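You operate a simulated robot arm through the tools that you are given. There is no shell and no other tool.

The job below is to be done with a simulated two-armed robot. You get a single attempt, and the scene is never put back.

TASK
Hold the cream tray on the top of the small table steady with one hand and put the brown carton from the top of the red bench in it with the other.

The check looks at the end state, three seconds after you hand in, the way a careful person would. Anything else that was tipped, shoved, dropped, spilled or broken makes it a failure.

THE ROBOT
Two 6-joint arms with two-finger parallel grippers on one trunk, on a base that moves. Base frame: it is fixed to the floor where the robot stands at the start and does not move with it; the origin is under the middle of the robot, x ahead of it, y to its left, z up. Units: mm, rad, N and s.
The left shoulder is at the start at [280, 185, 830], the right one opposite. With the tool pointing down near the work surface each hand reaches from about 520 to 900 mm from the robot's upright axis, wherever it stands, measured 20 degrees to its own side. Places, roughly: brown carton [-3000, 1500, 1000]; cream tray [-2750, -1250, 750]. Payload 1.57 kg a hand.
The tool frame of a hand sits at the grasp point between the pads (the TCP): z along the fingers, y along the line on which they close. The tips reach 30 mm beyond it. Largest opening 80 mm; finger width 17, thickness 12; the body of the gripper, 40 by 82 mm, starts 80 mm behind the TCP.
Orientation is that of the tool frame in the base frame, as [roll, pitch, yaw] about the fixed x, y, z axes, in that order (R = Rz(yaw) Ry(pitch) Rx(roll)). With the fingers straight down and closing along the base's y, the tool's x points along the base's -x, its y along +y and its z along -z.

THE INTERFACE
- The arms move only by the tool jog_arm. It takes "left_steps", "right_steps" or both (then of equal length, played together; a hand with none holds still); each is text: rows parted by semicolons, each of 7 numbers parted by spaces: the shift along the tool's x, y, z in units of 20 mm (1.0 is 20 mm), then the turn, a rotation vector about the tool's x, y, z in units of 4 degrees (1.0 is 4 degrees), then the gripper command, from -1 (fully open) to 1 (shut), values between in proportion. In form: tx ty tz ax ay az hand; .... A call has 1 to 20 rows; each row shifts and turns the commanded pose from where the row before left it, along the tool's axes as they then stand. A call with a number of a shift or a turn outside -1 to 1 is refused whole. Rows are played at 5 a second. More than 50 mm and 0.15 rad between two rows, or a gripper value outside its range, and nothing of the call is played. Where a pose cannot be reached the arm comes as near as it can. A force on the tool above 40 N (or 10 N above the force at the start of the call, whichever is more), or a blocked arm, ends the call early, and 0.2 s more pass. The fingers move at their own pace (about 153 mm/s each) and stop on an object; they squeeze with about 35 N. The grip force told is the motor's: it shows also when the fingers shut on nothing. Time passes only in rows, and 0.2 s behind the last, so rows that do not move let the fingers close. The reply holds the time, the measured pose of the TCP, the force on the tool along the base axes, the opening and the grip force, in the units named above and with some noise, with the torque about the TCP (base axes, N m) and any sound that the robot's microphone picked up.
- Cameras (640 x 400 px; columns grow to the right, rows downward): "scene" is now at [241.1, -8, 1291]; the picture's right is [-0.04, -1.00, 0.00], its down [-0.61, 0.02, -0.79] and it looks along [0.79, -0.03, -0.61] (base axes); focal length 250 px, centre (320, 200). "left" rides on the left gripper at [72, 7, -122] in its tool frame; the picture's right is [-0.09, 1.00, 0.00], its down [-0.84, -0.08, -0.54] and it looks along [-0.54, -0.05, 0.84] (tool axes); focal length 238 px, centre (320, 200). "right" rides on the right gripper at [72, -7, -122] in its tool frame; the picture's right is [0.09, 1.00, 0.00], its down [-0.84, 0.08, -0.54] and it looks along [-0.54, 0.05, 0.84] (tool axes); focal length 238 px, centre (320, 200). There is no depth. A picture from a camera that has moved, and an enlarged one, comes with that camera's place and axes in the base frame and with its lens. The place of the scene camera against the robot may be out by one fixed shift of up to 12 mm in any direction.
- capture(camera): a new picture of that camera. The clock stands still meanwhile.
- move_column(by): slides the trunk up (or, below 0, down) by that many mm; the arms and the scene camera ride with it, the base frame stays. It gives what a move gives, with no picture.
- steer(legs): drives the robot by 1 to 6 legs, each [ahead, turn to the left] in mm and rad, along the robot's own axes; the way and the turn of a leg run together, so that a leg with both is an arc; at most 1500 mm and 3.142 rad a leg. The arms and the cameras ride along, it lands a little off, and it stops where it bumps. It gives what a move gives.
- turn_head(pan, tilt): turns the head with the scene camera to pan (to the left, within 1.501 rad either way) and tilt (down, from -0.506 to 1.204), counted from straight ahead of the robot. It gives what a move gives.
- enlarge(camera, box): a new picture of the part [left, top, right, bottom] of that camera's present view, enlarged. The clock stands still meanwhile.
- job_done(): hands the job in; it is judged then, once.

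Places have to be worked out from the pictures, the camera data and where the tool is seen. Open the grippers and draw the arms clear of the work before you hand the job in, unless the task says otherwise.

The tools are called after "Request:" by a JSON object that holds its "op" and its "data". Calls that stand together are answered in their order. jog_arm: Moves the arms, as the interface text tells. Its arguments: {"type":"object","properties":{"left_steps":{"type":"string"},"right_steps":{"type":"string"}},"required":[]} The other tools are called the same way: move_column (by) moves the trunk up or down; steer (legs) drives the base; turn_head (pan, tilt) turns the head that bears the scene camera; capture (camera) takes a picture; enlarge (camera, box) takes an enlarged picture of a part of a camera's view; job_done () hands the job in.

At the start:

```text
time: 0.0
left_eef_pos: [566.6, 223.2, 1145.7]
left_tool_rot: [-3.141, -0.001, -3.141]
left_ft_force: [-0.5, 0.0, -0.5]
left_ft_torque: [0.0, 0.02, 0.0]
left_gripper_width: 80.0
left_finger_force: 0.1
right_eef_pos: [578.4, -193.2, 1065.8]
right_tool_rot: [-3.14, 0.001, 3.141]
right_ft_force: [0.6, -0.7, 0.4]
right_ft_torque: [0.03, -0.02, -0.03]
right_gripper_width: 80.1
right_finger_force: 0.1
trunk travel left (down, up): [-525.0, 465.0]
robot x, y, heading: [-2.9, -3.1, -0.0]
head pan, tilt (commanded): [-0.04, 0.658]
```

scene: 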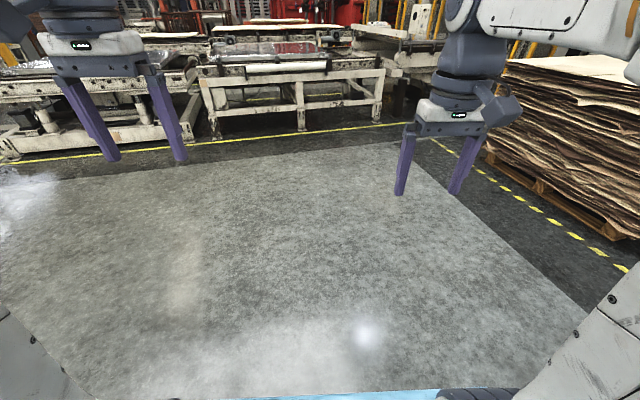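
right: 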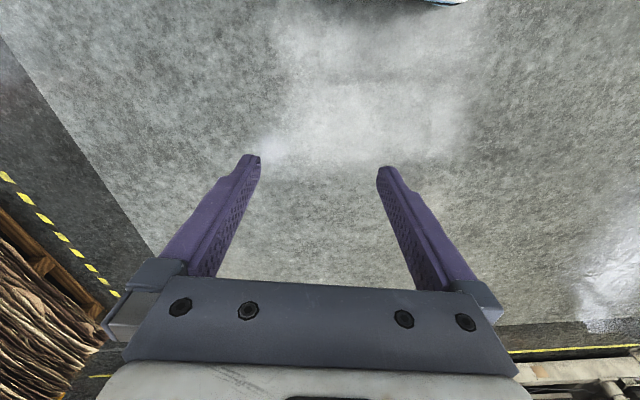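
left: 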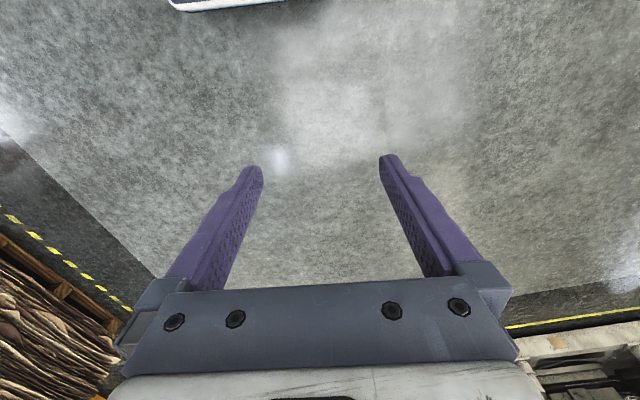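

The first pictures show only the floor ahead and both hands empty; carton and tray lie behind the robot. I turn the base half round on the spot so the head can look toward them.

Request:
{"op": "steer", "data": {"legs": [[0, 1.57], [0, 1.2]]}}

Request:
{"op": "turn_head", "data": {"pan": 0.0, "tilt": 0.3}}

Request:
{"op": "capture", "data": {"camera": "scene"}}

```text
time: 7.3
left_eef_pos: [-606.8, -41.9, 1144.9]
left_tool_rot: [-3.139, 0.0, -0.308]
left_ft_force: [0.0, -0.9, -0.8]
left_ft_torque: [0.03, 0.01, 0.0]
left_gripper_width: 80.0
left_finger_force: 0.0
right_eef_pos: [-492.0, 358.0, 1065.5]
right_tool_rot: [-3.141, 0.001, -0.308]
right_ft_force: [0.6, 0.3, 0.4]
right_ft_torque: [-0.03, 0.0, 0.02]
right_gripper_width: 79.8
right_finger_force: 0.0
trunk travel left (down, up): [-525.0, 465.0]
robot x, y, heading: [-3.4, 0.4, 2.835]
head pan, tilt (commanded): [-0.04, 0.658]
```

```text
time: 8.2
left_eef_pos: [-607.6, -42.4, 1144.4]
left_tool_rot: [3.141, 0.001, -0.306]
left_ft_force: [1.0, 0.0, 0.3]
left_ft_torque: [-0.01, 0.04, 0.02]
left_gripper_width: 80.1
left_finger_force: 0.1
right_eef_pos: [-492.6, 358.6, 1065.1]
right_tool_rot: [-3.14, 0.0, -0.305]
right_ft_force: [-0.2, -0.1, -0.2]
right_ft_torque: [-0.02, 0.03, 0.01]
right_gripper_width: 80.0
right_finger_force: 0.1
trunk travel left (down, up): [-525.0, 465.0]
robot x, y, heading: [-4.7, -2.9, 2.841]
head pan, tilt (commanded): [0.0, 0.3]
```

```text
taken
camera scene: at [-247.1, 71.8, 1323.5], right [0.3, 0.95, 0.0], down [0.28, -0.09, -0.95], along [-0.91, 0.29, -0.3], focal length 250 px, centre (320, 200)
```

scene: 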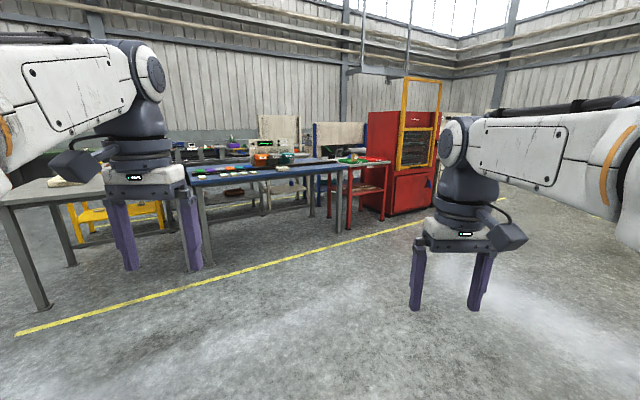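

I see a row of benches: a grey table on the left, a blue-edged workbench in the middle, and a red bench at about pixel (365,165). I take enlarged views to find the carton and the tray.

Request:
{"op": "enlarge", "data": {"camera": "scene", "box": [300, 120, 460, 220]}}

Request:
{"op": "enlarge", "data": {"camera": "scene", "box": [160, 120, 320, 220]}}

Request:
{"op": "turn_head", "data": {"pan": 0.6, "tilt": 0.3}}

Request:
{"op": "capture", "data": {"camera": "scene"}}

Request:
{"op": "turn_head", "data": {"pan": -0.6, "tilt": 0.3}}

Request:
{"op": "capture", "data": {"camera": "scene"}}

```text
4.00 times, centred on (380, 170) of scene
camera zoom: at [-247.1, 71.8, 1323.5], right [0.3, 0.95, 0.0], down [0.28, -0.09, -0.95], along [-0.91, 0.29, -0.3], focal length 998 px, centre (80, 320)
```

zoom: 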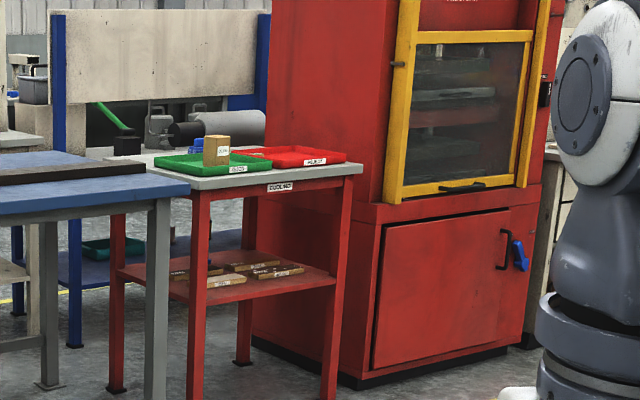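

```text
4.00 times, centred on (240, 170) of scene
camera zoom: at [-247.1, 71.8, 1323.5], right [0.3, 0.95, 0.0], down [0.28, -0.09, -0.95], along [-0.91, 0.29, -0.3], focal length 998 px, centre (640, 320)
```

zoom: 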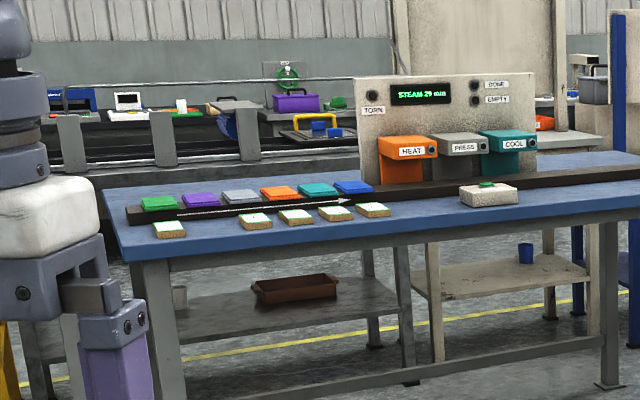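

```text
time: 9.2
left_eef_pos: [-606.8, -40.7, 1144.9]
left_tool_rot: [3.141, -0.001, -0.308]
left_ft_force: [0.1, 0.3, 0.4]
left_ft_torque: [0.0, 0.01, 0.0]
left_gripper_width: 80.0
left_finger_force: 0.1
right_eef_pos: [-491.8, 359.1, 1065.6]
right_tool_rot: [3.139, 0.0, -0.307]
right_ft_force: [0.0, 0.1, 0.7]
right_ft_torque: [0.0, -0.03, -0.01]
right_gripper_width: 79.9
right_finger_force: 0.1
trunk travel left (down, up): [-525.0, 465.0]
robot x, y, heading: [-0.8, -3.1, 2.833]
head pan, tilt (commanded): [0.6, 0.3]
```

```text
taken
camera scene: at [-247.4, 16.7, 1323.6], right [-0.29, 0.96, 0.0], down [0.28, 0.09, -0.96], along [-0.91, -0.28, -0.3], focal length 250 px, centre (320, 200)
```

scene: 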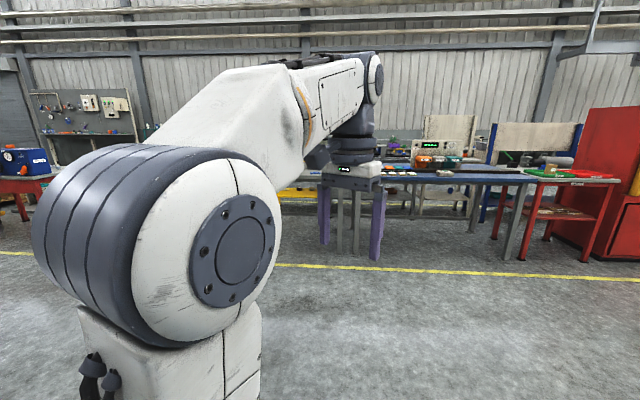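

```text
time: 10.6
left_eef_pos: [-607.6, -40.8, 1144.0]
left_tool_rot: [3.141, 0.0, -0.307]
left_ft_force: [-0.6, 0.0, 0.0]
left_ft_torque: [0.0, -0.03, 0.03]
left_gripper_width: 80.2
left_finger_force: 0.1
right_eef_pos: [-492.2, 358.6, 1066.2]
right_tool_rot: [3.141, -0.002, -0.307]
right_ft_force: [-0.4, 0.2, -0.5]
right_ft_torque: [-0.03, 0.0, -0.05]
right_gripper_width: 80.2
right_finger_force: 0.1
trunk travel left (down, up): [-525.0, 465.0]
robot x, y, heading: [-1.6, 0.7, 2.836]
head pan, tilt (commanded): [-0.6, 0.3]
```

```text
taken
camera scene: at [-215.7, 117.2, 1323.6], right [0.79, 0.62, 0.0], down [0.18, -0.23, -0.96], along [-0.59, 0.75, -0.3], focal length 250 px, centre (320, 200)
```

scene: 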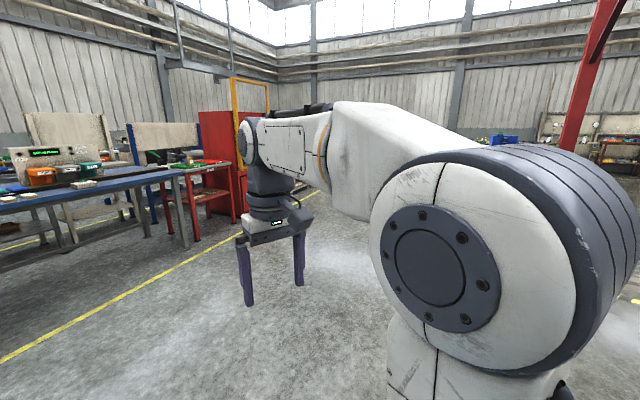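

The brown carton stands at or in the green tray on the red bench (zoom about (217,150)), roughly along the given place. The cream tray should be to the left, so I turn the base toward it and look between the arms.

Request:
{"op": "steer", "data": {"legs": [[0, 0.75]]}}

Request:
{"op": "turn_head", "data": {"pan": 0.0, "tilt": 0.3}}

Request:
{"op": "capture", "data": {"camera": "scene"}}

Request:
{"op": "enlarge", "data": {"camera": "scene", "box": [240, 120, 400, 220]}}

```text
time: 13.0
left_eef_pos: [-406.4, -453.1, 1144.5]
left_tool_rot: [-3.141, 0.0, 0.464]
left_ft_force: [-0.1, 0.0, 0.0]
left_ft_torque: [-0.01, 0.01, 0.0]
left_gripper_width: 80.0
left_finger_force: 0.1
right_eef_pos: [-603.4, -86.9, 1065.9]
right_tool_rot: [3.141, 0.001, 0.468]
right_ft_force: [-0.1, -0.4, 0.1]
right_ft_torque: [-0.03, 0.01, 0.0]
right_gripper_width: 80.0
right_finger_force: 0.1
trunk travel left (down, up): [-525.0, 465.0]
robot x, y, heading: [0.7, -0.5, -2.671]
head pan, tilt (commanded): [-0.6, 0.3]
```

```text
time: 14.0
left_eef_pos: [-406.3, -454.6, 1144.3]
left_tool_rot: [-3.141, 0.001, 0.465]
left_ft_force: [0.1, -1.0, -0.7]
left_ft_torque: [-0.04, 0.02, 0.03]
left_gripper_width: 80.0
left_finger_force: 0.0
right_eef_pos: [-602.0, -86.9, 1065.7]
right_tool_rot: [-3.141, -0.001, 0.466]
right_ft_force: [0.4, -0.1, -0.3]
right_ft_torque: [-0.01, -0.01, -0.03]
right_gripper_width: 79.8
right_finger_force: 0.1
trunk travel left (down, up): [-525.0, 465.0]
robot x, y, heading: [0.5, -1.0, -2.672]
head pan, tilt (commanded): [0.0, 0.3]
```

```text
taken
camera scene: at [-231.5, -119.0, 1323.6], right [-0.45, 0.89, 0.0], down [0.26, 0.13, -0.96], along [-0.85, -0.43, -0.3], focal length 250 px, centre (320, 200)
```

scene: 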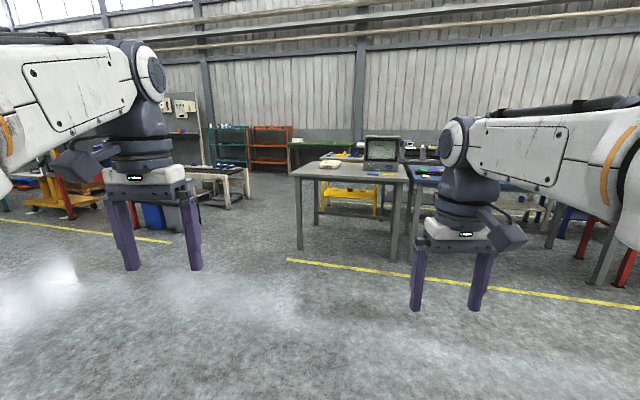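

```text
4.00 times, centred on (320, 170) of scene
camera zoom: at [-231.5, -119.0, 1323.6], right [-0.45, 0.89, 0.0], down [0.26, 0.13, -0.96], along [-0.85, -0.43, -0.3], focal length 998 px, centre (320, 320)
```

zoom: 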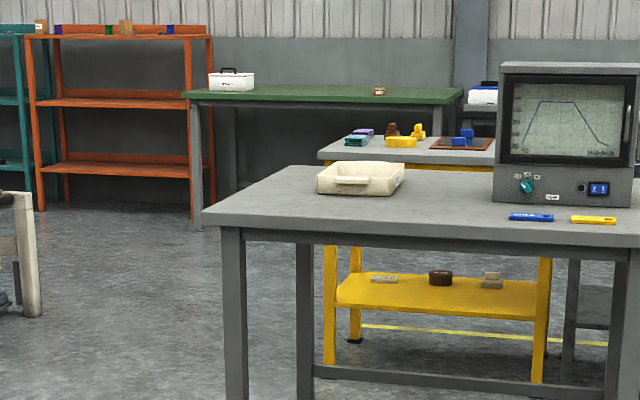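

The cream tray is on the grey small table (zoom (360,178)) near its left end, with a bar handle on its front; the benches' front line is skewed about 0.21 rad to the base's y axis. I drive first to a look-out spot squarely in front of the red bench, about 1.3 m away from it.

Request:
{"op": "steer", "data": {"legs": [[0, -1.173], [1200, 0], [1119, 0], [0, 0.915]]}}

Request:
{"op": "capture", "data": {"camera": "scene"}}

```text
time: 30.5
left_eef_pos: [-2283.6, 1165.9, 1144.8]
left_tool_rot: [-3.141, 0.002, 0.164]
left_ft_force: [-0.7, 0.0, -0.9]
left_ft_torque: [-0.02, -0.02, 0.02]
left_gripper_width: 80.1
left_finger_force: 0.0
right_eef_pos: [-2361.1, 1575.4, 1065.7]
right_tool_rot: [3.141, 0.0, 0.167]
right_ft_force: [-0.2, 0.0, 0.4]
right_ft_torque: [-0.01, 0.0, -0.05]
right_gripper_width: 79.9
right_finger_force: 0.0
trunk travel left (down, up): [-525.0, 465.0]
robot x, y, heading: [-1761.2, 1479.9, -2.974]
head pan, tilt (commanded): [0.0, 0.3]
```

```text
taken
camera scene: at [-2016.0, 1432.6, 1323.6], right [-0.17, 0.99, 0.0], down [0.29, 0.05, -0.96], along [-0.94, -0.16, -0.3], focal length 250 px, centre (320, 200)
```

scene: 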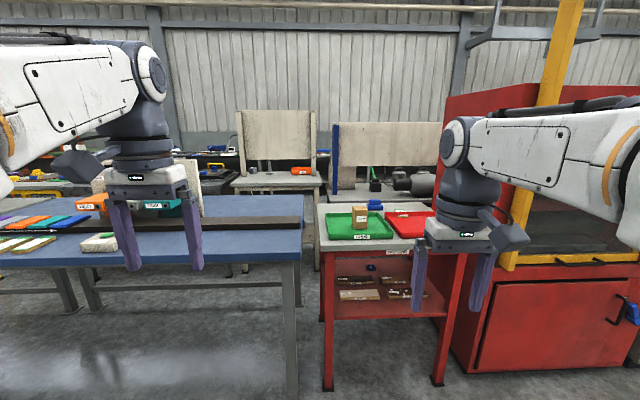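

The red bench is now straight ahead with the carton at about (360,216) on or behind the green tray. I enlarge that region to see how it stands.

Request:
{"op": "enlarge", "data": {"camera": "scene", "box": [310, 185, 438, 265]}}

Request:
{"op": "enlarge", "data": {"camera": "scene", "box": [240, 200, 480, 350]}}

```text
5.00 times, centred on (374, 225) of scene
camera zoom: at [-2016.0, 1432.6, 1323.6], right [-0.17, 0.99, 0.0], down [0.29, 0.05, -0.96], along [-0.94, -0.16, -0.3], focal length 1247 px, centre (50, 75)
```

zoom: 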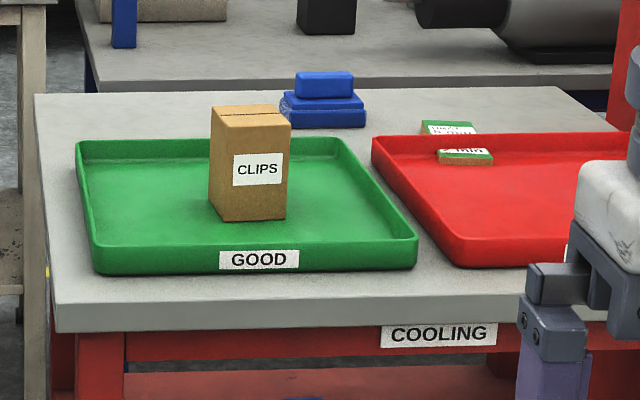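

```text
2.67 times, centred on (360, 275) of scene
camera zoom: at [-2016.0, 1432.6, 1323.6], right [-0.17, 0.99, 0.0], down [0.29, 0.05, -0.96], along [-0.94, -0.16, -0.3], focal length 665 px, centre (213, 0)
```

zoom: 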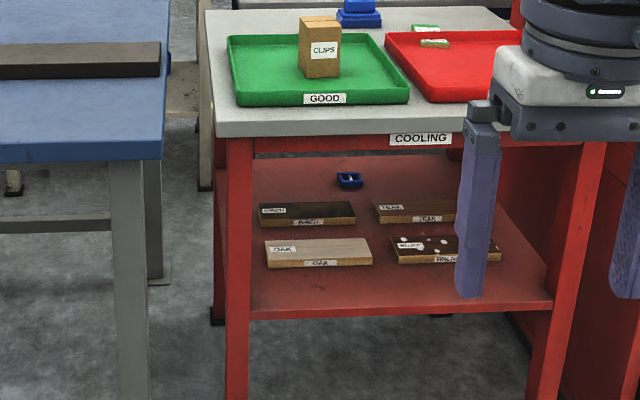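

The carton "CLIPS" stands upright inside the green "GOOD" tray; I judge it at about (-3155,1440), base z≈838, roughly 55 mm wide and 98 mm tall. I drive about 700 mm ahead so it lies in the right hand's reach, with hands staying well above the bench.

Request:
{"op": "steer", "data": {"legs": [[0, 0.024], [700, 0]]}}

Request:
{"op": "turn_head", "data": {"pan": -0.2, "tilt": 0.8}}

Request:
{"op": "capture", "data": {"camera": "scene"}}

Request:
{"op": "capture", "data": {"camera": "right"}}

```text
time: 34.7
left_eef_pos: [-2957.9, 1028.4, 1143.9]
left_tool_rot: [3.141, -0.001, 0.18]
left_ft_force: [-0.2, 0.1, 0.3]
left_ft_torque: [0.0, -0.01, 0.0]
left_gripper_width: 79.8
left_finger_force: 0.0
right_eef_pos: [-3043.2, 1436.5, 1065.6]
right_tool_rot: [3.141, -0.001, 0.18]
right_ft_force: [-0.8, 0.4, -0.1]
right_ft_torque: [0.0, -0.03, 0.02]
right_gripper_width: 79.8
right_finger_force: 0.0
trunk travel left (down, up): [-525.0, 465.0]
robot x, y, heading: [-2442.2, 1353.1, -2.959]
head pan, tilt (commanded): [0.0, 0.3]
```

```text
time: 35.6
left_eef_pos: [-2959.4, 1029.1, 1144.3]
left_tool_rot: [3.14, 0.0, 0.18]
left_ft_force: [0.4, 0.7, 0.2]
left_ft_torque: [0.03, 0.0, 0.02]
left_gripper_width: 80.0
left_finger_force: 0.1
right_eef_pos: [-3044.0, 1436.1, 1066.7]
right_tool_rot: [3.141, 0.0, 0.182]
right_ft_force: [0.1, 0.4, 0.1]
right_ft_torque: [0.01, 0.03, -0.01]
right_gripper_width: 79.9
right_finger_force: 0.1
trunk travel left (down, up): [-525.0, 465.0]
robot x, y, heading: [-2447.0, 1349.4, -2.955]
head pan, tilt (commanded): [-0.201, 0.799]
```

```text
taken
camera scene: at [-2684.6, 1317.0, 1279.3], right [0.02, 1.0, 0.0], down [0.72, -0.01, -0.7], along [-0.7, 0.01, -0.72], focal length 250 px, centre (320, 200)
```

scene: 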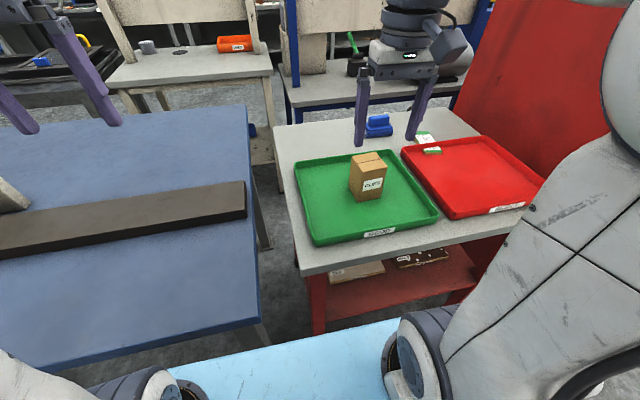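

```text
taken
camera right: at [-2974.5, 1456.7, 1187.3], right [0.27, -0.96, 0.0], down [-0.81, -0.23, 0.54], along [-0.52, -0.15, -0.84], focal length 238 px, centre (320, 200)
```

right: 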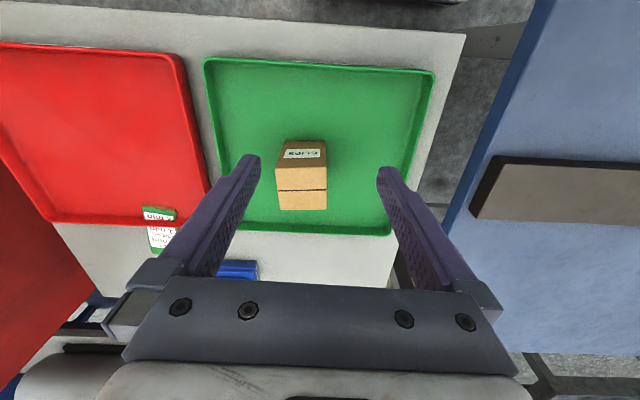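

From the right camera I judge the carton's top centre near (-3127,1438), top z≈928, about 58–60 mm square, turned about 0.065 rad further than the hand. I move the right hand over it, turn it to match, and lower to z≈1000, still above its top.

Request:
{"op": "jog_arm", "data": {"right_steps": "-0.82 -0.16 0.66 0 0 -0.19 -1; -0.82 -0.16 0.66 0 0 -0.19 -1; -0.82 -0.16 0.66 0 0 -0.19 -1; -0.82 -0.16 0.66 0 0 -0.19 -1; -0.82 -0.16 0.66 0 0 -0.19 -1; 0 0 0 0 0 0 -1"}}

Request:
{"op": "capture", "data": {"camera": "right"}}

Request:
{"op": "capture", "data": {"camera": "scene"}}

```text
time: 37.0
left_eef_pos: [-2957.6, 1027.5, 1145.0]
left_tool_rot: [3.141, 0.0, 0.18]
left_ft_force: [-0.6, 0.3, 0.2]
left_ft_torque: [0.0, 0.03, -0.04]
left_gripper_width: 79.9
left_finger_force: 0.0
right_eef_pos: [-3130.2, 1436.6, 999.2]
right_tool_rot: [3.141, -0.002, 0.247]
right_ft_force: [-0.1, 0.1, 0.3]
right_ft_torque: [0.0, 0.0, -0.03]
right_gripper_width: 79.9
right_finger_force: 0.0
trunk travel left (down, up): [-525.0, 465.0]
robot x, y, heading: [-2440.0, 1347.9, -2.955]
head pan, tilt (commanded): [-0.201, 0.799]
```

```text
taken
camera right: at [-3061.4, 1461.2, 1121.2], right [0.33, -0.94, 0.0], down [-0.79, -0.28, 0.54], along [-0.51, -0.18, -0.84], focal length 238 px, centre (320, 200)
```

right: 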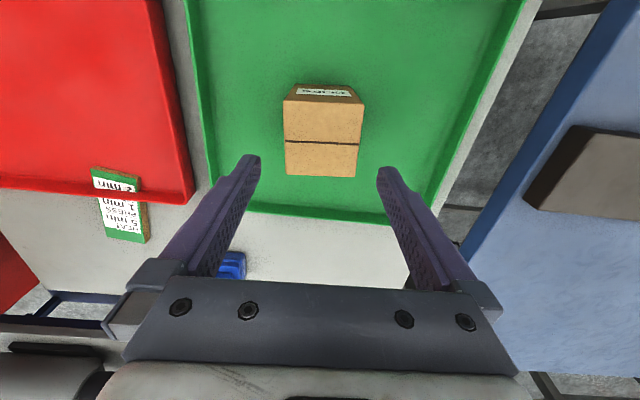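

```text
taken
camera scene: at [-2684.5, 1317.1, 1279.2], right [0.02, 1.0, 0.0], down [0.72, -0.01, -0.7], along [-0.7, 0.01, -0.72], focal length 250 px, centre (320, 200)
```

scene: 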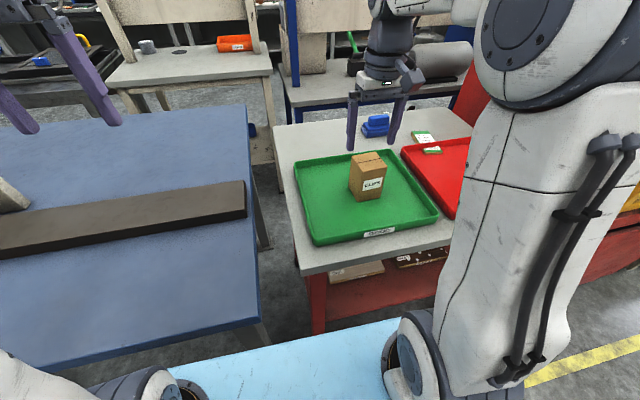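

The hand is over the carton with the right turn; the top face shows at about (322,138). I enlarge this view to measure its corners before going down.

Request:
{"op": "enlarge", "data": {"camera": "right", "box": [240, 75, 400, 175]}}

Request:
{"op": "enlarge", "data": {"camera": "scene", "box": [280, 120, 440, 220]}}

```text
4.00 times, centred on (320, 125) of right
camera zoom: at [-3061.4, 1461.2, 1121.2], right [0.33, -0.94, 0.0], down [-0.79, -0.28, 0.54], along [-0.51, -0.18, -0.84], focal length 953 px, centre (320, 500)
```

zoom: 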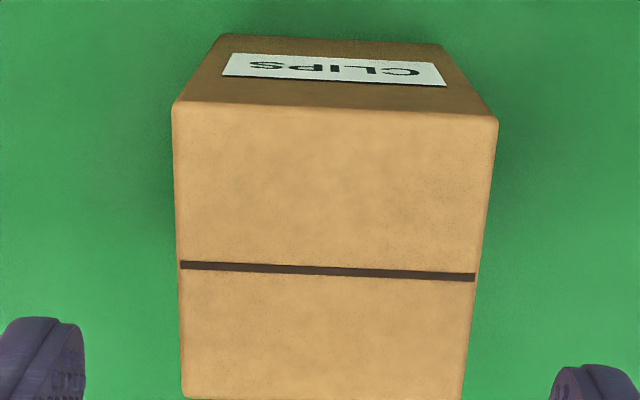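

```text
4.00 times, centred on (360, 170) of scene
camera zoom: at [-2684.5, 1317.1, 1279.2], right [0.02, 1.0, 0.0], down [0.72, -0.01, -0.7], along [-0.7, 0.01, -0.72], focal length 998 px, centre (160, 320)
```

zoom: 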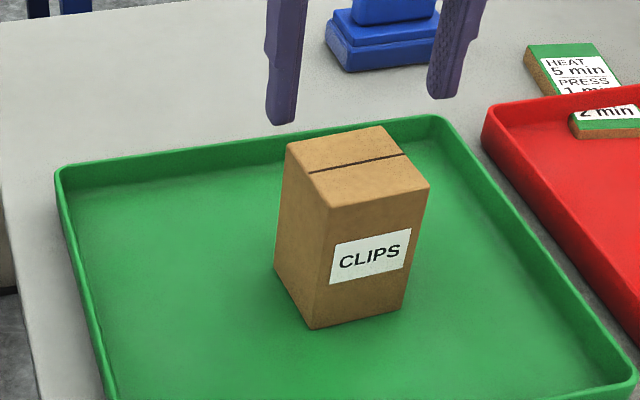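

Right-camera rays give the carton centre about 14 mm toward the robot from the tool axis, sideways already centred, turned another 0.055 rad; its top height is uncertain (about 930–965). I correct the offset and turn, lower 20 mm with the open fingers straddling it, and look again for a better depth.

Request:
{"op": "jog_arm", "data": {"right_steps": "0.65 0 0 0 0 -0.79 -1; 0 0 1 0 0 0 -1; 0 0 0 0 0 0 -1"}}

Request:
{"op": "enlarge", "data": {"camera": "right", "box": [240, 75, 400, 175]}}

Request:
{"op": "capture", "data": {"camera": "right"}}

```text
time: 37.8
left_eef_pos: [-2958.5, 1028.3, 1144.7]
left_tool_rot: [3.142, 0.0, 0.179]
left_ft_force: [0.5, -0.7, 0.3]
left_ft_torque: [-0.02, -0.03, 0.0]
left_gripper_width: 80.1
left_finger_force: 0.0
right_eef_pos: [-3114.5, 1439.1, 980.1]
right_tool_rot: [-3.141, -0.002, 0.3]
right_ft_force: [0.3, 0.0, 0.1]
right_ft_torque: [0.0, -0.02, 0.0]
right_gripper_width: 80.0
right_finger_force: 0.0
trunk travel left (down, up): [-525.0, 465.0]
robot x, y, heading: [-2442.9, 1354.5, -2.957]
head pan, tilt (commanded): [-0.201, 0.799]
```

```text
4.00 times, centred on (320, 125) of right
camera zoom: at [-3048.9, 1466.9, 1101.0], right [0.38, -0.92, 0.0], down [-0.78, -0.32, 0.54], along [-0.5, -0.21, -0.84], focal length 953 px, centre (320, 500)
```

zoom: 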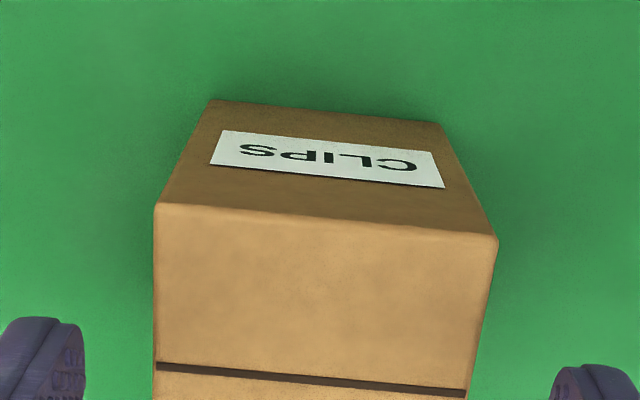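

```text
taken
camera right: at [-3048.9, 1466.9, 1101.0], right [0.38, -0.92, 0.0], down [-0.78, -0.32, 0.54], along [-0.5, -0.21, -0.84], focal length 238 px, centre (320, 200)
```

right: 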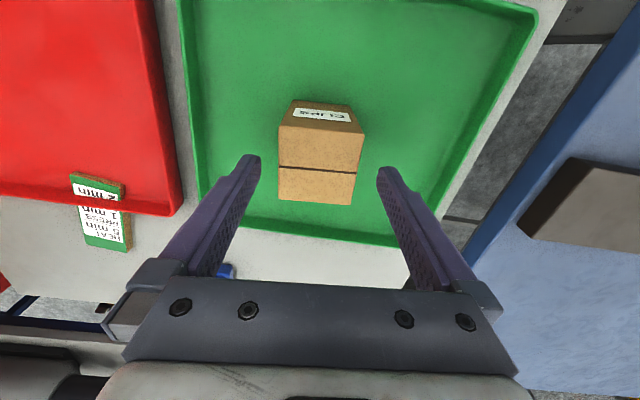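

The carton is now squared with the hand; two-view triangulation gives top z≈938, base ≈843, about 58×58×95 mm, centre (-5,-1) mm in the tool frame. I shift by that, lower to z≈903 with the fingers straddling, and look before gripping.

Request:
{"op": "jog_arm", "data": {"right_steps": "-0.25 -0.06 0 0 0 0 -1; 0 0 0.8 0 0 0 -1; 0 0 0.8 0 0 0 -1; 0 0 0.8 0 0 0 -1; 0 0 0.8 0 0 0 -1; 0 0 0.6 0 0 0 -1; 0 0 0 0 0 0 -1"}}

Request:
{"op": "capture", "data": {"camera": "right"}}

Request:
{"op": "enlarge", "data": {"camera": "scene", "box": [280, 120, 440, 220]}}

```text
time: 39.4
left_eef_pos: [-2958.5, 1028.3, 1146.0]
left_tool_rot: [3.141, -0.001, 0.181]
left_ft_force: [0.3, -0.3, 0.1]
left_ft_torque: [0.01, -0.01, -0.02]
left_gripper_width: 80.0
left_finger_force: 0.1
right_eef_pos: [-3119.9, 1436.9, 903.7]
right_tool_rot: [-3.141, 0.001, 0.303]
right_ft_force: [0.5, 0.3, -0.3]
right_ft_torque: [0.03, 0.04, -0.01]
right_gripper_width: 80.3
right_finger_force: 0.2
trunk travel left (down, up): [-525.0, 465.0]
robot x, y, heading: [-2437.1, 1350.6, -2.959]
head pan, tilt (commanded): [-0.201, 0.799]
```

```text
taken
camera right: at [-3053.3, 1467.0, 1024.3], right [0.38, -0.92, 0.0], down [-0.78, -0.32, 0.54], along [-0.5, -0.21, -0.84], focal length 238 px, centre (320, 200)
```

right: 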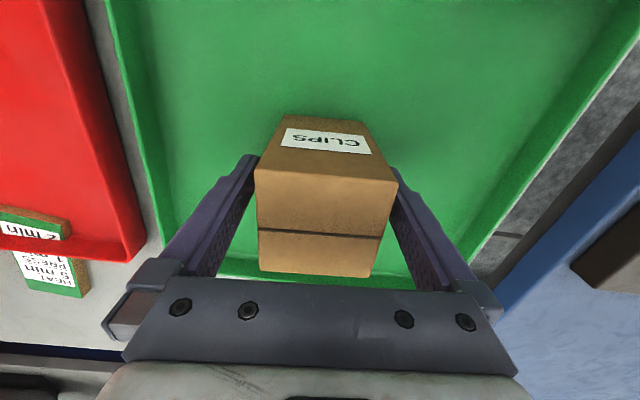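

```text
4.00 times, centred on (360, 170) of scene
camera zoom: at [-2684.5, 1317.1, 1279.2], right [0.02, 1.0, 0.0], down [0.72, -0.01, -0.7], along [-0.7, 0.01, -0.72], focal length 998 px, centre (160, 320)
```

zoom: 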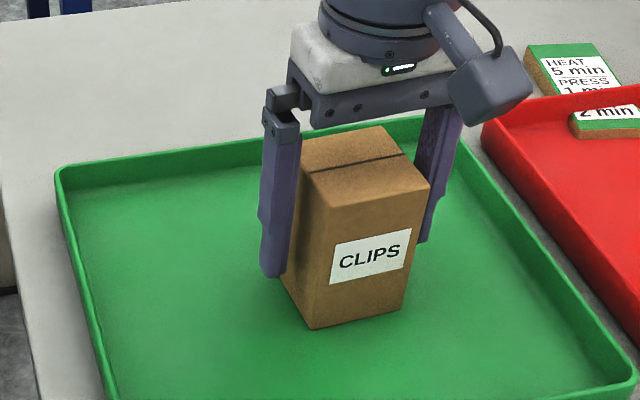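

The open fingers straddle the carton with clearance on both sides and no contact force. I shut the right gripper on it.

Request:
{"op": "jog_arm", "data": {"right_steps": "0 0 0 0 0 0 1; 0 0 0 0 0 0 1; 0 0 0 0 0 0 1; 0 0 0 0 0 0 1"}}

Request:
{"op": "enlarge", "data": {"camera": "scene", "box": [280, 120, 440, 220]}}

```text
time: 40.4
left_eef_pos: [-2958.5, 1028.1, 1144.0]
left_tool_rot: [-3.14, -0.001, 0.18]
left_ft_force: [-0.1, -0.1, -0.2]
left_ft_torque: [0.02, -0.01, 0.02]
left_gripper_width: 79.9
left_finger_force: 0.1
right_eef_pos: [-3119.3, 1437.9, 903.3]
right_tool_rot: [-3.14, -0.001, 0.301]
right_ft_force: [0.9, -0.4, -0.3]
right_ft_torque: [-0.04, -0.01, 0.0]
right_gripper_width: 59.7
right_finger_force: 35.3
trunk travel left (down, up): [-525.0, 465.0]
robot x, y, heading: [-2443.3, 1349.8, -2.955]
head pan, tilt (commanded): [-0.201, 0.799]
```

```text
4.00 times, centred on (360, 170) of scene
camera zoom: at [-2684.5, 1317.1, 1279.2], right [0.02, 1.0, 0.0], down [0.72, -0.01, -0.7], along [-0.7, 0.01, -0.72], focal length 998 px, centre (160, 320)
```

zoom: 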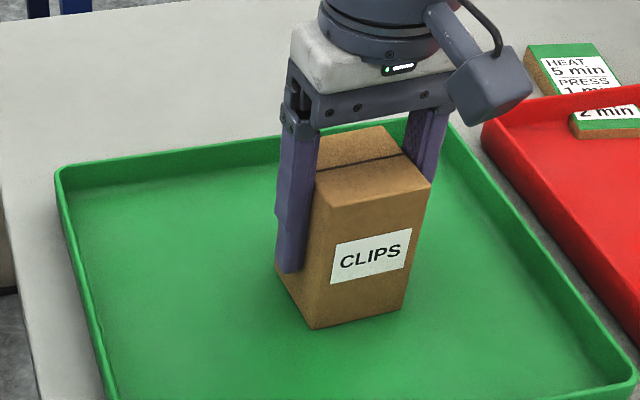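

The fingers stopped at 59.7 mm with 35 N, so the carton is held. I lift it slowly at first and read the weight.

Request:
{"op": "jog_arm", "data": {"right_steps": "0 0 -0.3 0 0 0 1; 0 0 -0.3 0 0 0 1; 0 0 -0.5 0 0 0 1; 0 0 0 0 0 0 1; 0 0 0 0 0 0 1"}}

Request:
{"op": "enlarge", "data": {"camera": "scene", "box": [280, 120, 440, 220]}}

```text
time: 41.6
left_eef_pos: [-2957.9, 1028.7, 1144.7]
left_tool_rot: [-3.141, 0.003, 0.18]
left_ft_force: [-0.5, 0.5, 0.7]
left_ft_torque: [-0.01, -0.04, 0.0]
left_gripper_width: 80.0
left_finger_force: 0.1
right_eef_pos: [-3120.6, 1437.4, 925.9]
right_tool_rot: [-3.141, 0.0, 0.302]
right_ft_force: [0.5, 0.2, -1.5]
right_ft_torque: [0.03, -0.01, -0.04]
right_gripper_width: 59.6
right_finger_force: 34.5
trunk travel left (down, up): [-525.0, 465.0]
robot x, y, heading: [-2440.8, 1350.4, -2.955]
head pan, tilt (commanded): [-0.201, 0.799]
```

```text
4.00 times, centred on (360, 170) of scene
camera zoom: at [-2684.6, 1317.1, 1279.2], right [0.02, 1.0, 0.0], down [0.72, -0.01, -0.7], along [-0.7, 0.01, -0.72], focal length 998 px, centre (160, 320)
```

zoom: 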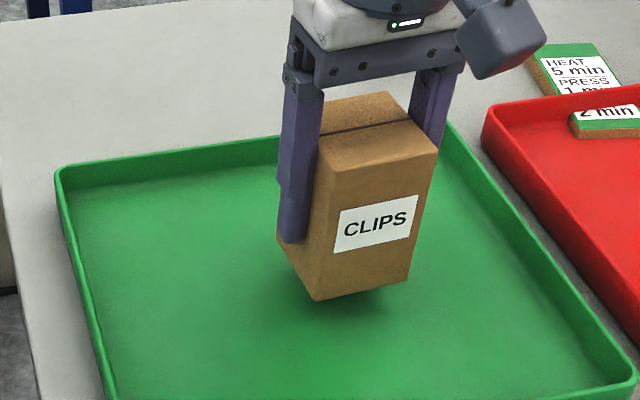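

The carton is off the tray and hangs level, weighing about 1.5 N. I raise it 160 mm and draw the hand back a bit before driving away.

Request:
{"op": "jog_arm", "data": {"right_steps": "0 0 -1 0 0 0 1; 0 0 -1 0 0 0 1; 0 0 -1 0 0 0 1; 0 0 -1 0 0 0 1; 0 0 -1 0 0 0 1; 0 0 -1 0 0 0 1; 0 0 -1 0 0 0 1; 0.5 0 -1 0 0 0.4 1; 0.8 0 0 0 0 0.4 1; 0.8 0 0 0 0 0.4 1; 0.8 0 0 0 0 0.4 1; 0.8 0 0 0 0 0.4 1; 0 0 0 0 0 0 1"}}

Request:
{"op": "capture", "data": {"camera": "scene"}}

```text
time: 44.4
left_eef_pos: [-2958.3, 1029.3, 1145.0]
left_tool_rot: [3.14, 0.0, 0.181]
left_ft_force: [-0.5, 0.5, 0.5]
left_ft_torque: [0.01, 0.0, 0.03]
left_gripper_width: 80.0
left_finger_force: 0.1
right_eef_pos: [-3047.6, 1454.5, 1085.7]
right_tool_rot: [3.14, 0.0, 0.163]
right_ft_force: [0.6, 0.5, -1.2]
right_ft_torque: [-0.02, -0.03, 0.02]
right_gripper_width: 59.6
right_finger_force: 34.9
trunk travel left (down, up): [-525.0, 465.0]
robot x, y, heading: [-2443.1, 1351.1, -2.96]
head pan, tilt (commanded): [-0.201, 0.799]
```

```text
taken
camera scene: at [-2684.6, 1317.1, 1279.2], right [0.02, 1.0, 0.0], down [0.72, -0.01, -0.7], along [-0.7, 0.01, -0.72], focal length 250 px, centre (320, 200)
```

scene: 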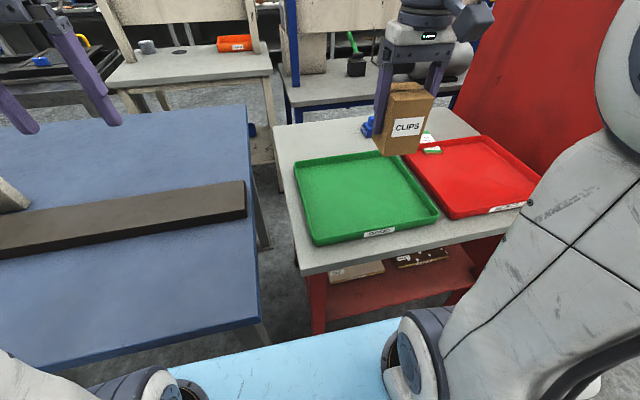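

The carton is held high and clear of the bench; the robot's blue deck front seems to be about 410 mm ahead of its axis, so I will have to reach the tray from the table's left end. I back off and drive to a look-out in front of the small table's left corner.

Request:
{"op": "steer", "data": {"legs": [[-700, 0], [0, 1.479], [1400, 0], [1390, 0]]}}

Request:
{"op": "turn_head", "data": {"pan": -1.2, "tilt": 0.4}}

Request:
{"op": "capture", "data": {"camera": "scene"}}

Request:
{"op": "turn_head", "data": {"pan": -0.2, "tilt": 0.4}}

Request:
{"op": "capture", "data": {"camera": "scene"}}

```text
time: 64.6
left_eef_pos: [-1365.8, -1806.7, 1144.0]
left_tool_rot: [-3.142, -0.001, 1.622]
left_ft_force: [-0.2, 0.3, 0.2]
left_ft_torque: [-0.01, 0.01, 0.0]
left_gripper_width: 79.7
left_finger_force: 0.1
right_eef_pos: [-1800.8, -1838.5, 1085.3]
right_tool_rot: [3.141, 0.001, 1.604]
right_ft_force: [0.6, 0.0, -1.7]
right_ft_torque: [0.01, 0.01, -0.01]
right_gripper_width: 59.6
right_finger_force: 35.1
trunk travel left (down, up): [-525.0, 465.0]
robot x, y, heading: [-1619.1, -1250.0, -1.507]
head pan, tilt (commanded): [-0.201, 0.799]
```

```text
time: 65.9
left_eef_pos: [-1366.4, -1806.2, 1144.9]
left_tool_rot: [-3.141, -0.001, 1.622]
left_ft_force: [-0.5, -0.6, -0.2]
left_ft_torque: [0.03, -0.01, -0.01]
left_gripper_width: 79.9
left_finger_force: 0.0
right_eef_pos: [-1801.4, -1839.5, 1087.1]
right_tool_rot: [3.142, -0.001, 1.605]
right_ft_force: [0.2, 0.3, -2.2]
right_ft_torque: [-0.01, -0.04, -0.03]
right_gripper_width: 59.9
right_finger_force: 35.0
trunk travel left (down, up): [-525.0, 465.0]
robot x, y, heading: [-1622.1, -1254.0, -1.513]
head pan, tilt (commanded): [-1.201, 0.4]
```

```text
taken
camera scene: at [-1700.5, -1455.1, 1314.3], right [-0.41, 0.91, 0.0], down [0.35, 0.16, -0.92], along [-0.84, -0.38, -0.39], focal length 250 px, centre (320, 200)
```

scene: 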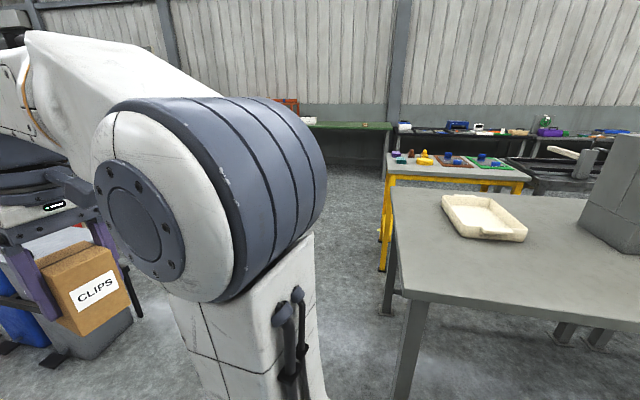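

```text
time: 67.2
left_eef_pos: [-1367.4, -1807.4, 1143.8]
left_tool_rot: [3.14, 0.001, 1.624]
left_ft_force: [0.0, -0.4, 0.4]
left_ft_torque: [0.05, -0.01, 0.0]
left_gripper_width: 80.2
left_finger_force: 0.0
right_eef_pos: [-1800.6, -1838.9, 1085.5]
right_tool_rot: [-3.141, 0.0, 1.604]
right_ft_force: [0.1, 0.1, -1.2]
right_ft_torque: [-0.03, -0.01, 0.01]
right_gripper_width: 59.7
right_finger_force: 34.7
trunk travel left (down, up): [-525.0, 465.0]
robot x, y, heading: [-1618.4, -1250.4, -1.519]
head pan, tilt (commanded): [-0.201, 0.4]
```

```text
taken
camera scene: at [-1629.6, -1508.4, 1314.3], right [-0.99, 0.14, 0.0], down [0.06, 0.39, -0.92], along [-0.13, -0.91, -0.39], focal length 250 px, centre (320, 200)
```

scene: 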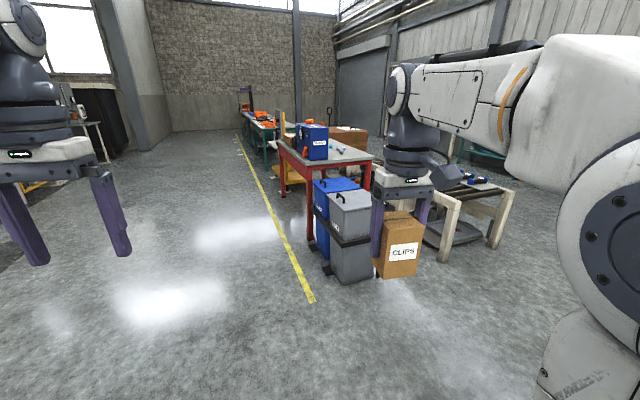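

The tray is visible on the table to the right; to my front-left there are bins and a red table further off. I look back at the tray with an enlarged view.

Request:
{"op": "turn_head", "data": {"pan": -1.4, "tilt": 0.5}}

Request:
{"op": "capture", "data": {"camera": "scene"}}

Request:
{"op": "enlarge", "data": {"camera": "scene", "box": [320, 120, 512, 240]}}

```text
time: 68.6
left_eef_pos: [-1367.1, -1807.4, 1145.2]
left_tool_rot: [3.141, 0.001, 1.624]
left_ft_force: [-0.3, -0.3, 0.5]
left_ft_torque: [0.03, 0.0, 0.04]
left_gripper_width: 79.8
left_finger_force: 0.0
right_eef_pos: [-1801.1, -1838.4, 1085.4]
right_tool_rot: [-3.141, -0.002, 1.605]
right_ft_force: [0.8, 0.0, -3.2]
right_ft_torque: [-0.01, 0.01, 0.01]
right_gripper_width: 59.6
right_finger_force: 34.6
trunk travel left (down, up): [-525.0, 465.0]
robot x, y, heading: [-1620.1, -1253.0, -1.515]
head pan, tilt (commanded): [-1.4, 0.499]
```

```text
taken
camera scene: at [-1704.8, -1437.3, 1305.1], right [-0.23, 0.97, 0.0], down [0.47, 0.11, -0.88], along [-0.86, -0.2, -0.48], focal length 250 px, centre (320, 200)
```

scene: 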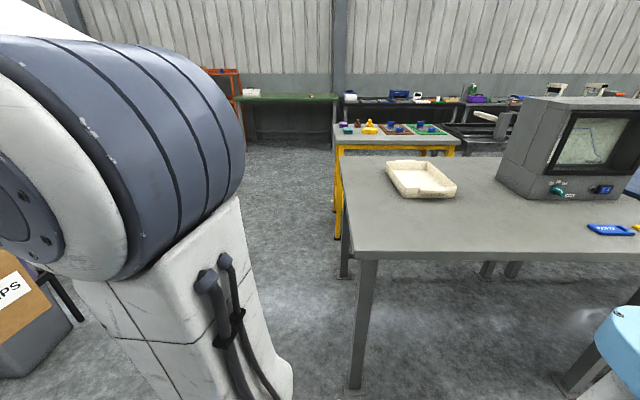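

```text
3.33 times, centred on (416, 180) of scene
camera zoom: at [-1704.8, -1437.3, 1305.1], right [-0.23, 0.97, 0.0], down [0.47, 0.11, -0.88], along [-0.86, -0.2, -0.48], focal length 832 px, centre (0, 267)
```

zoom: 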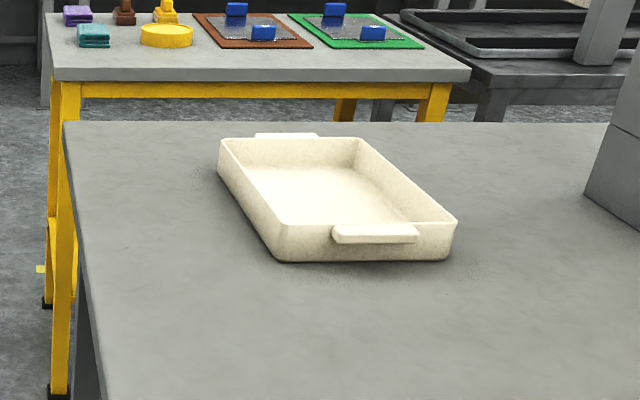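

The tray lies about 390 mm in from the table's left edge and 600 mm from its front, long side running away from the front, with bar handles on both short ends. I'll come at it from the left end of the table: drive round the front-left corner, clear of the bins (about (-2070,-2950)) and the white table, and face the end.

Request:
{"op": "steer", "data": {"legs": [[0, -0.2], [906, 0], [0, -1.142], [990, 0], [0, -1.644]]}}

Request:
{"op": "turn_head", "data": {"pan": 0.0, "tilt": 0.5}}

Request:
{"op": "capture", "data": {"camera": "scene"}}

```text
time: 85.5
left_eef_pos: [-3030.4, -1864.5, 1144.5]
left_tool_rot: [3.141, 0.0, -1.36]
left_ft_force: [0.0, -0.3, 0.2]
left_ft_torque: [0.0, 0.01, -0.01]
left_gripper_width: 79.9
left_finger_force: 0.0
right_eef_pos: [-2606.7, -1764.8, 1085.4]
right_tool_rot: [-3.141, 0.0, -1.379]
right_ft_force: [0.1, -0.2, -2.8]
right_ft_torque: [-0.01, -0.02, 0.04]
right_gripper_width: 59.9
right_finger_force: 35.1
trunk travel left (down, up): [-525.0, 465.0]
robot x, y, heading: [-2689.4, -2373.7, 1.782]
head pan, tilt (commanded): [-1.4, 0.499]
```

```text
time: 87.0
left_eef_pos: [-3030.2, -1865.3, 1144.9]
left_tool_rot: [3.141, 0.001, -1.359]
left_ft_force: [0.5, 0.1, -0.1]
left_ft_torque: [-0.02, 0.0, 0.02]
left_gripper_width: 80.2
left_finger_force: 0.0
right_eef_pos: [-2604.8, -1764.4, 1085.5]
right_tool_rot: [-3.141, -0.001, -1.379]
right_ft_force: [0.1, -0.1, -2.1]
right_ft_torque: [-0.02, -0.03, 0.0]
right_gripper_width: 59.8
right_finger_force: 34.9
trunk travel left (down, up): [-525.0, 465.0]
robot x, y, heading: [-2692.9, -2375.7, 1.788]
head pan, tilt (commanded): [0.0, 0.499]
```

```text
taken
camera scene: at [-2751.4, -2132.2, 1305.1], right [0.98, 0.21, 0.0], down [0.1, -0.47, -0.88], along [-0.19, 0.86, -0.48], focal length 250 px, centre (320, 200)
```

scene: 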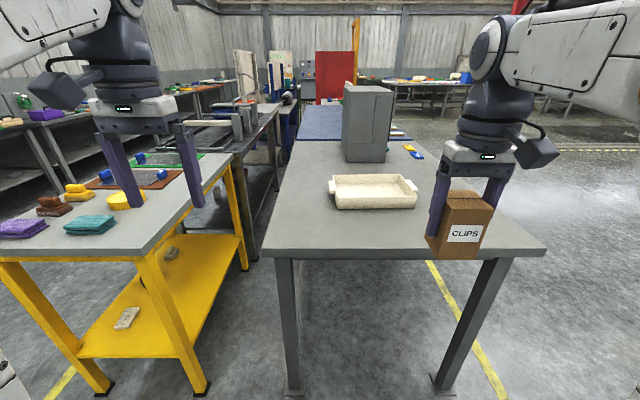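

The end of the small table is ahead, with the tray beyond its near edge; a yellow table stands close on the left. I enlarge the near edge, legs and tray to measure.

Request:
{"op": "enlarge", "data": {"camera": "scene", "box": [240, 150, 560, 350]}}

Request:
{"op": "enlarge", "data": {"camera": "scene", "box": [300, 160, 460, 260]}}

Request:
{"op": "turn_head", "data": {"pan": 0.0, "tilt": 1.1}}

Request:
{"op": "capture", "data": {"camera": "scene"}}

```text
2.00 times, centred on (400, 250) of scene
camera zoom: at [-2751.4, -2132.2, 1305.1], right [0.98, 0.21, 0.0], down [0.1, -0.47, -0.88], along [-0.19, 0.86, -0.48], focal length 499 px, centre (160, 100)
```

zoom: 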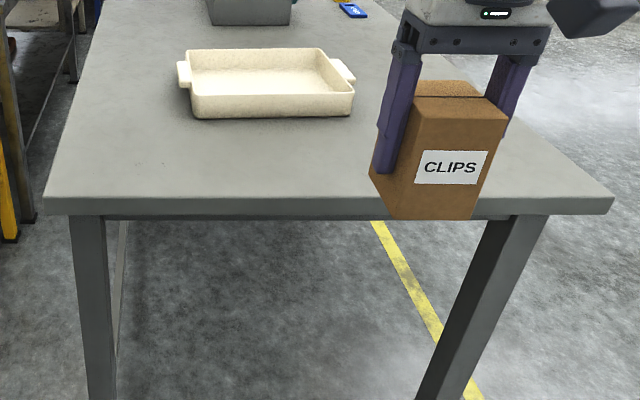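

```text
4.00 times, centred on (380, 210) of scene
camera zoom: at [-2751.4, -2132.2, 1305.1], right [0.98, 0.21, 0.0], down [0.1, -0.47, -0.88], along [-0.19, 0.86, -0.48], focal length 998 px, centre (80, 160)
```

zoom: 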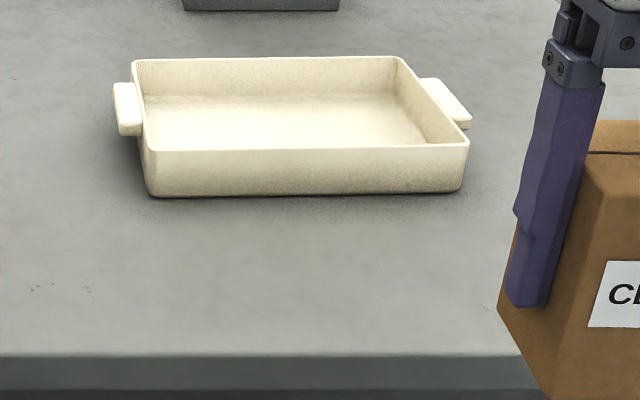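

```text
time: 88.0
left_eef_pos: [-3029.9, -1866.0, 1145.0]
left_tool_rot: [3.141, -0.001, -1.359]
left_ft_force: [1.0, 0.5, 0.6]
left_ft_torque: [-0.03, 0.03, -0.02]
left_gripper_width: 80.0
left_finger_force: 0.0
right_eef_pos: [-2605.3, -1763.0, 1085.7]
right_tool_rot: [3.141, 0.0, -1.379]
right_ft_force: [-0.1, -0.7, -1.9]
right_ft_torque: [0.0, 0.02, -0.01]
right_gripper_width: 59.9
right_finger_force: 34.9
trunk travel left (down, up): [-525.0, 465.0]
robot x, y, heading: [-2696.1, -2372.5, 1.783]
head pan, tilt (commanded): [0.0, 1.1]
```

```text
taken
camera scene: at [-2745.5, -2159.4, 1257.5], right [0.98, 0.21, 0.0], down [0.19, -0.87, -0.45], along [-0.1, 0.44, -0.89], focal length 250 px, centre (320, 200)
```

scene: 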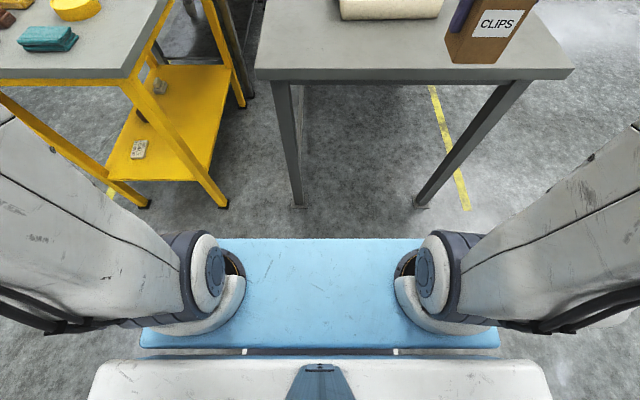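

The table's near edge is about 790 mm ahead of the axis and the tray's near wall about 1025 mm ahead, spanning roughly 55–335 mm to the right; the shoulder plate reaches ~418 mm ahead. I shift the robot about 170 mm right while still far from the table, then square up again.

Request:
{"op": "steer", "data": {"legs": [[0, -0.9], [217, 0], [0, 0.9]]}}

Request:
{"op": "turn_head", "data": {"pan": 0.0, "tilt": 0.7}}

Request:
{"op": "capture", "data": {"camera": "scene"}}

Request:
{"op": "enlarge", "data": {"camera": "scene", "box": [210, 100, 450, 250]}}

```text
time: 94.3
left_eef_pos: [-2883.9, -1691.1, 1144.9]
left_tool_rot: [-3.141, -0.001, -1.378]
left_ft_force: [-0.3, 0.5, -0.2]
left_ft_torque: [0.01, -0.01, 0.01]
left_gripper_width: 80.0
left_finger_force: 0.1
right_eef_pos: [-2459.1, -1597.3, 1086.0]
right_tool_rot: [3.141, 0.0, -1.394]
right_ft_force: [-0.5, -0.1, -1.8]
right_ft_torque: [0.0, 0.01, 0.03]
right_gripper_width: 59.6
right_finger_force: 35.1
trunk travel left (down, up): [-525.0, 465.0]
robot x, y, heading: [-2557.9, -2205.3, 1.769]
head pan, tilt (commanded): [0.0, 1.1]
```

```text
time: 95.1
left_eef_pos: [-2883.6, -1690.3, 1145.3]
left_tool_rot: [3.141, 0.001, -1.374]
left_ft_force: [-1.0, 0.0, -0.2]
left_ft_torque: [0.03, 0.05, 0.0]
left_gripper_width: 80.3
left_finger_force: 0.0
right_eef_pos: [-2459.6, -1596.5, 1085.7]
right_tool_rot: [3.141, 0.001, -1.395]
right_ft_force: [-0.2, -0.5, -1.5]
right_ft_torque: [-0.01, 0.0, 0.03]
right_gripper_width: 59.8
right_finger_force: 35.1
trunk travel left (down, up): [-525.0, 465.0]
robot x, y, heading: [-2553.5, -2207.2, 1.775]
head pan, tilt (commanded): [0.0, 0.7]
```

```text
taken
camera scene: at [-2609.8, -1968.3, 1287.4], right [0.98, 0.2, 0.0], down [0.13, -0.63, -0.76], along [-0.15, 0.75, -0.64], focal length 250 px, centre (320, 200)
```

scene: 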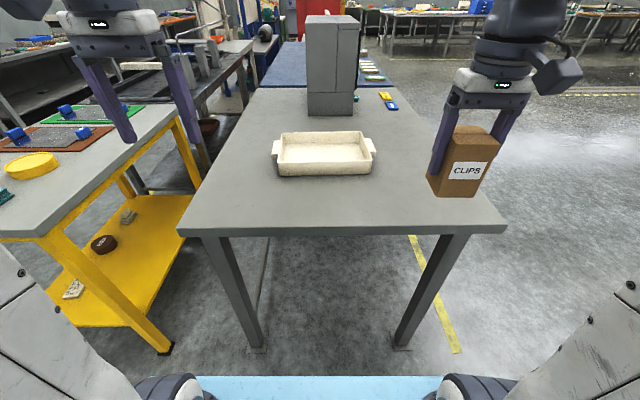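

```text
2.67 times, centred on (330, 175) of scene
camera zoom: at [-2609.8, -1968.3, 1287.4], right [0.98, 0.2, 0.0], down [0.13, -0.63, -0.76], along [-0.15, 0.75, -0.64], focal length 665 px, centre (293, 267)
```

zoom: 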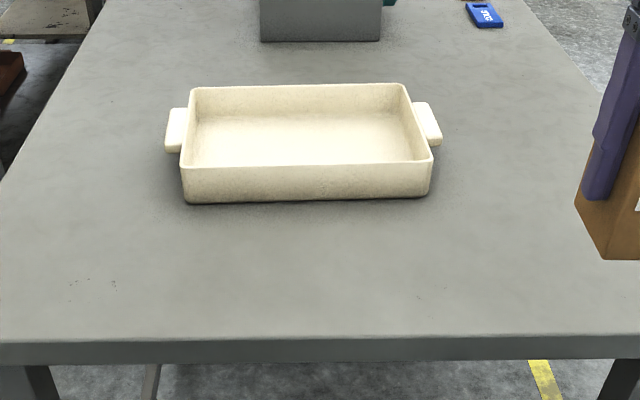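

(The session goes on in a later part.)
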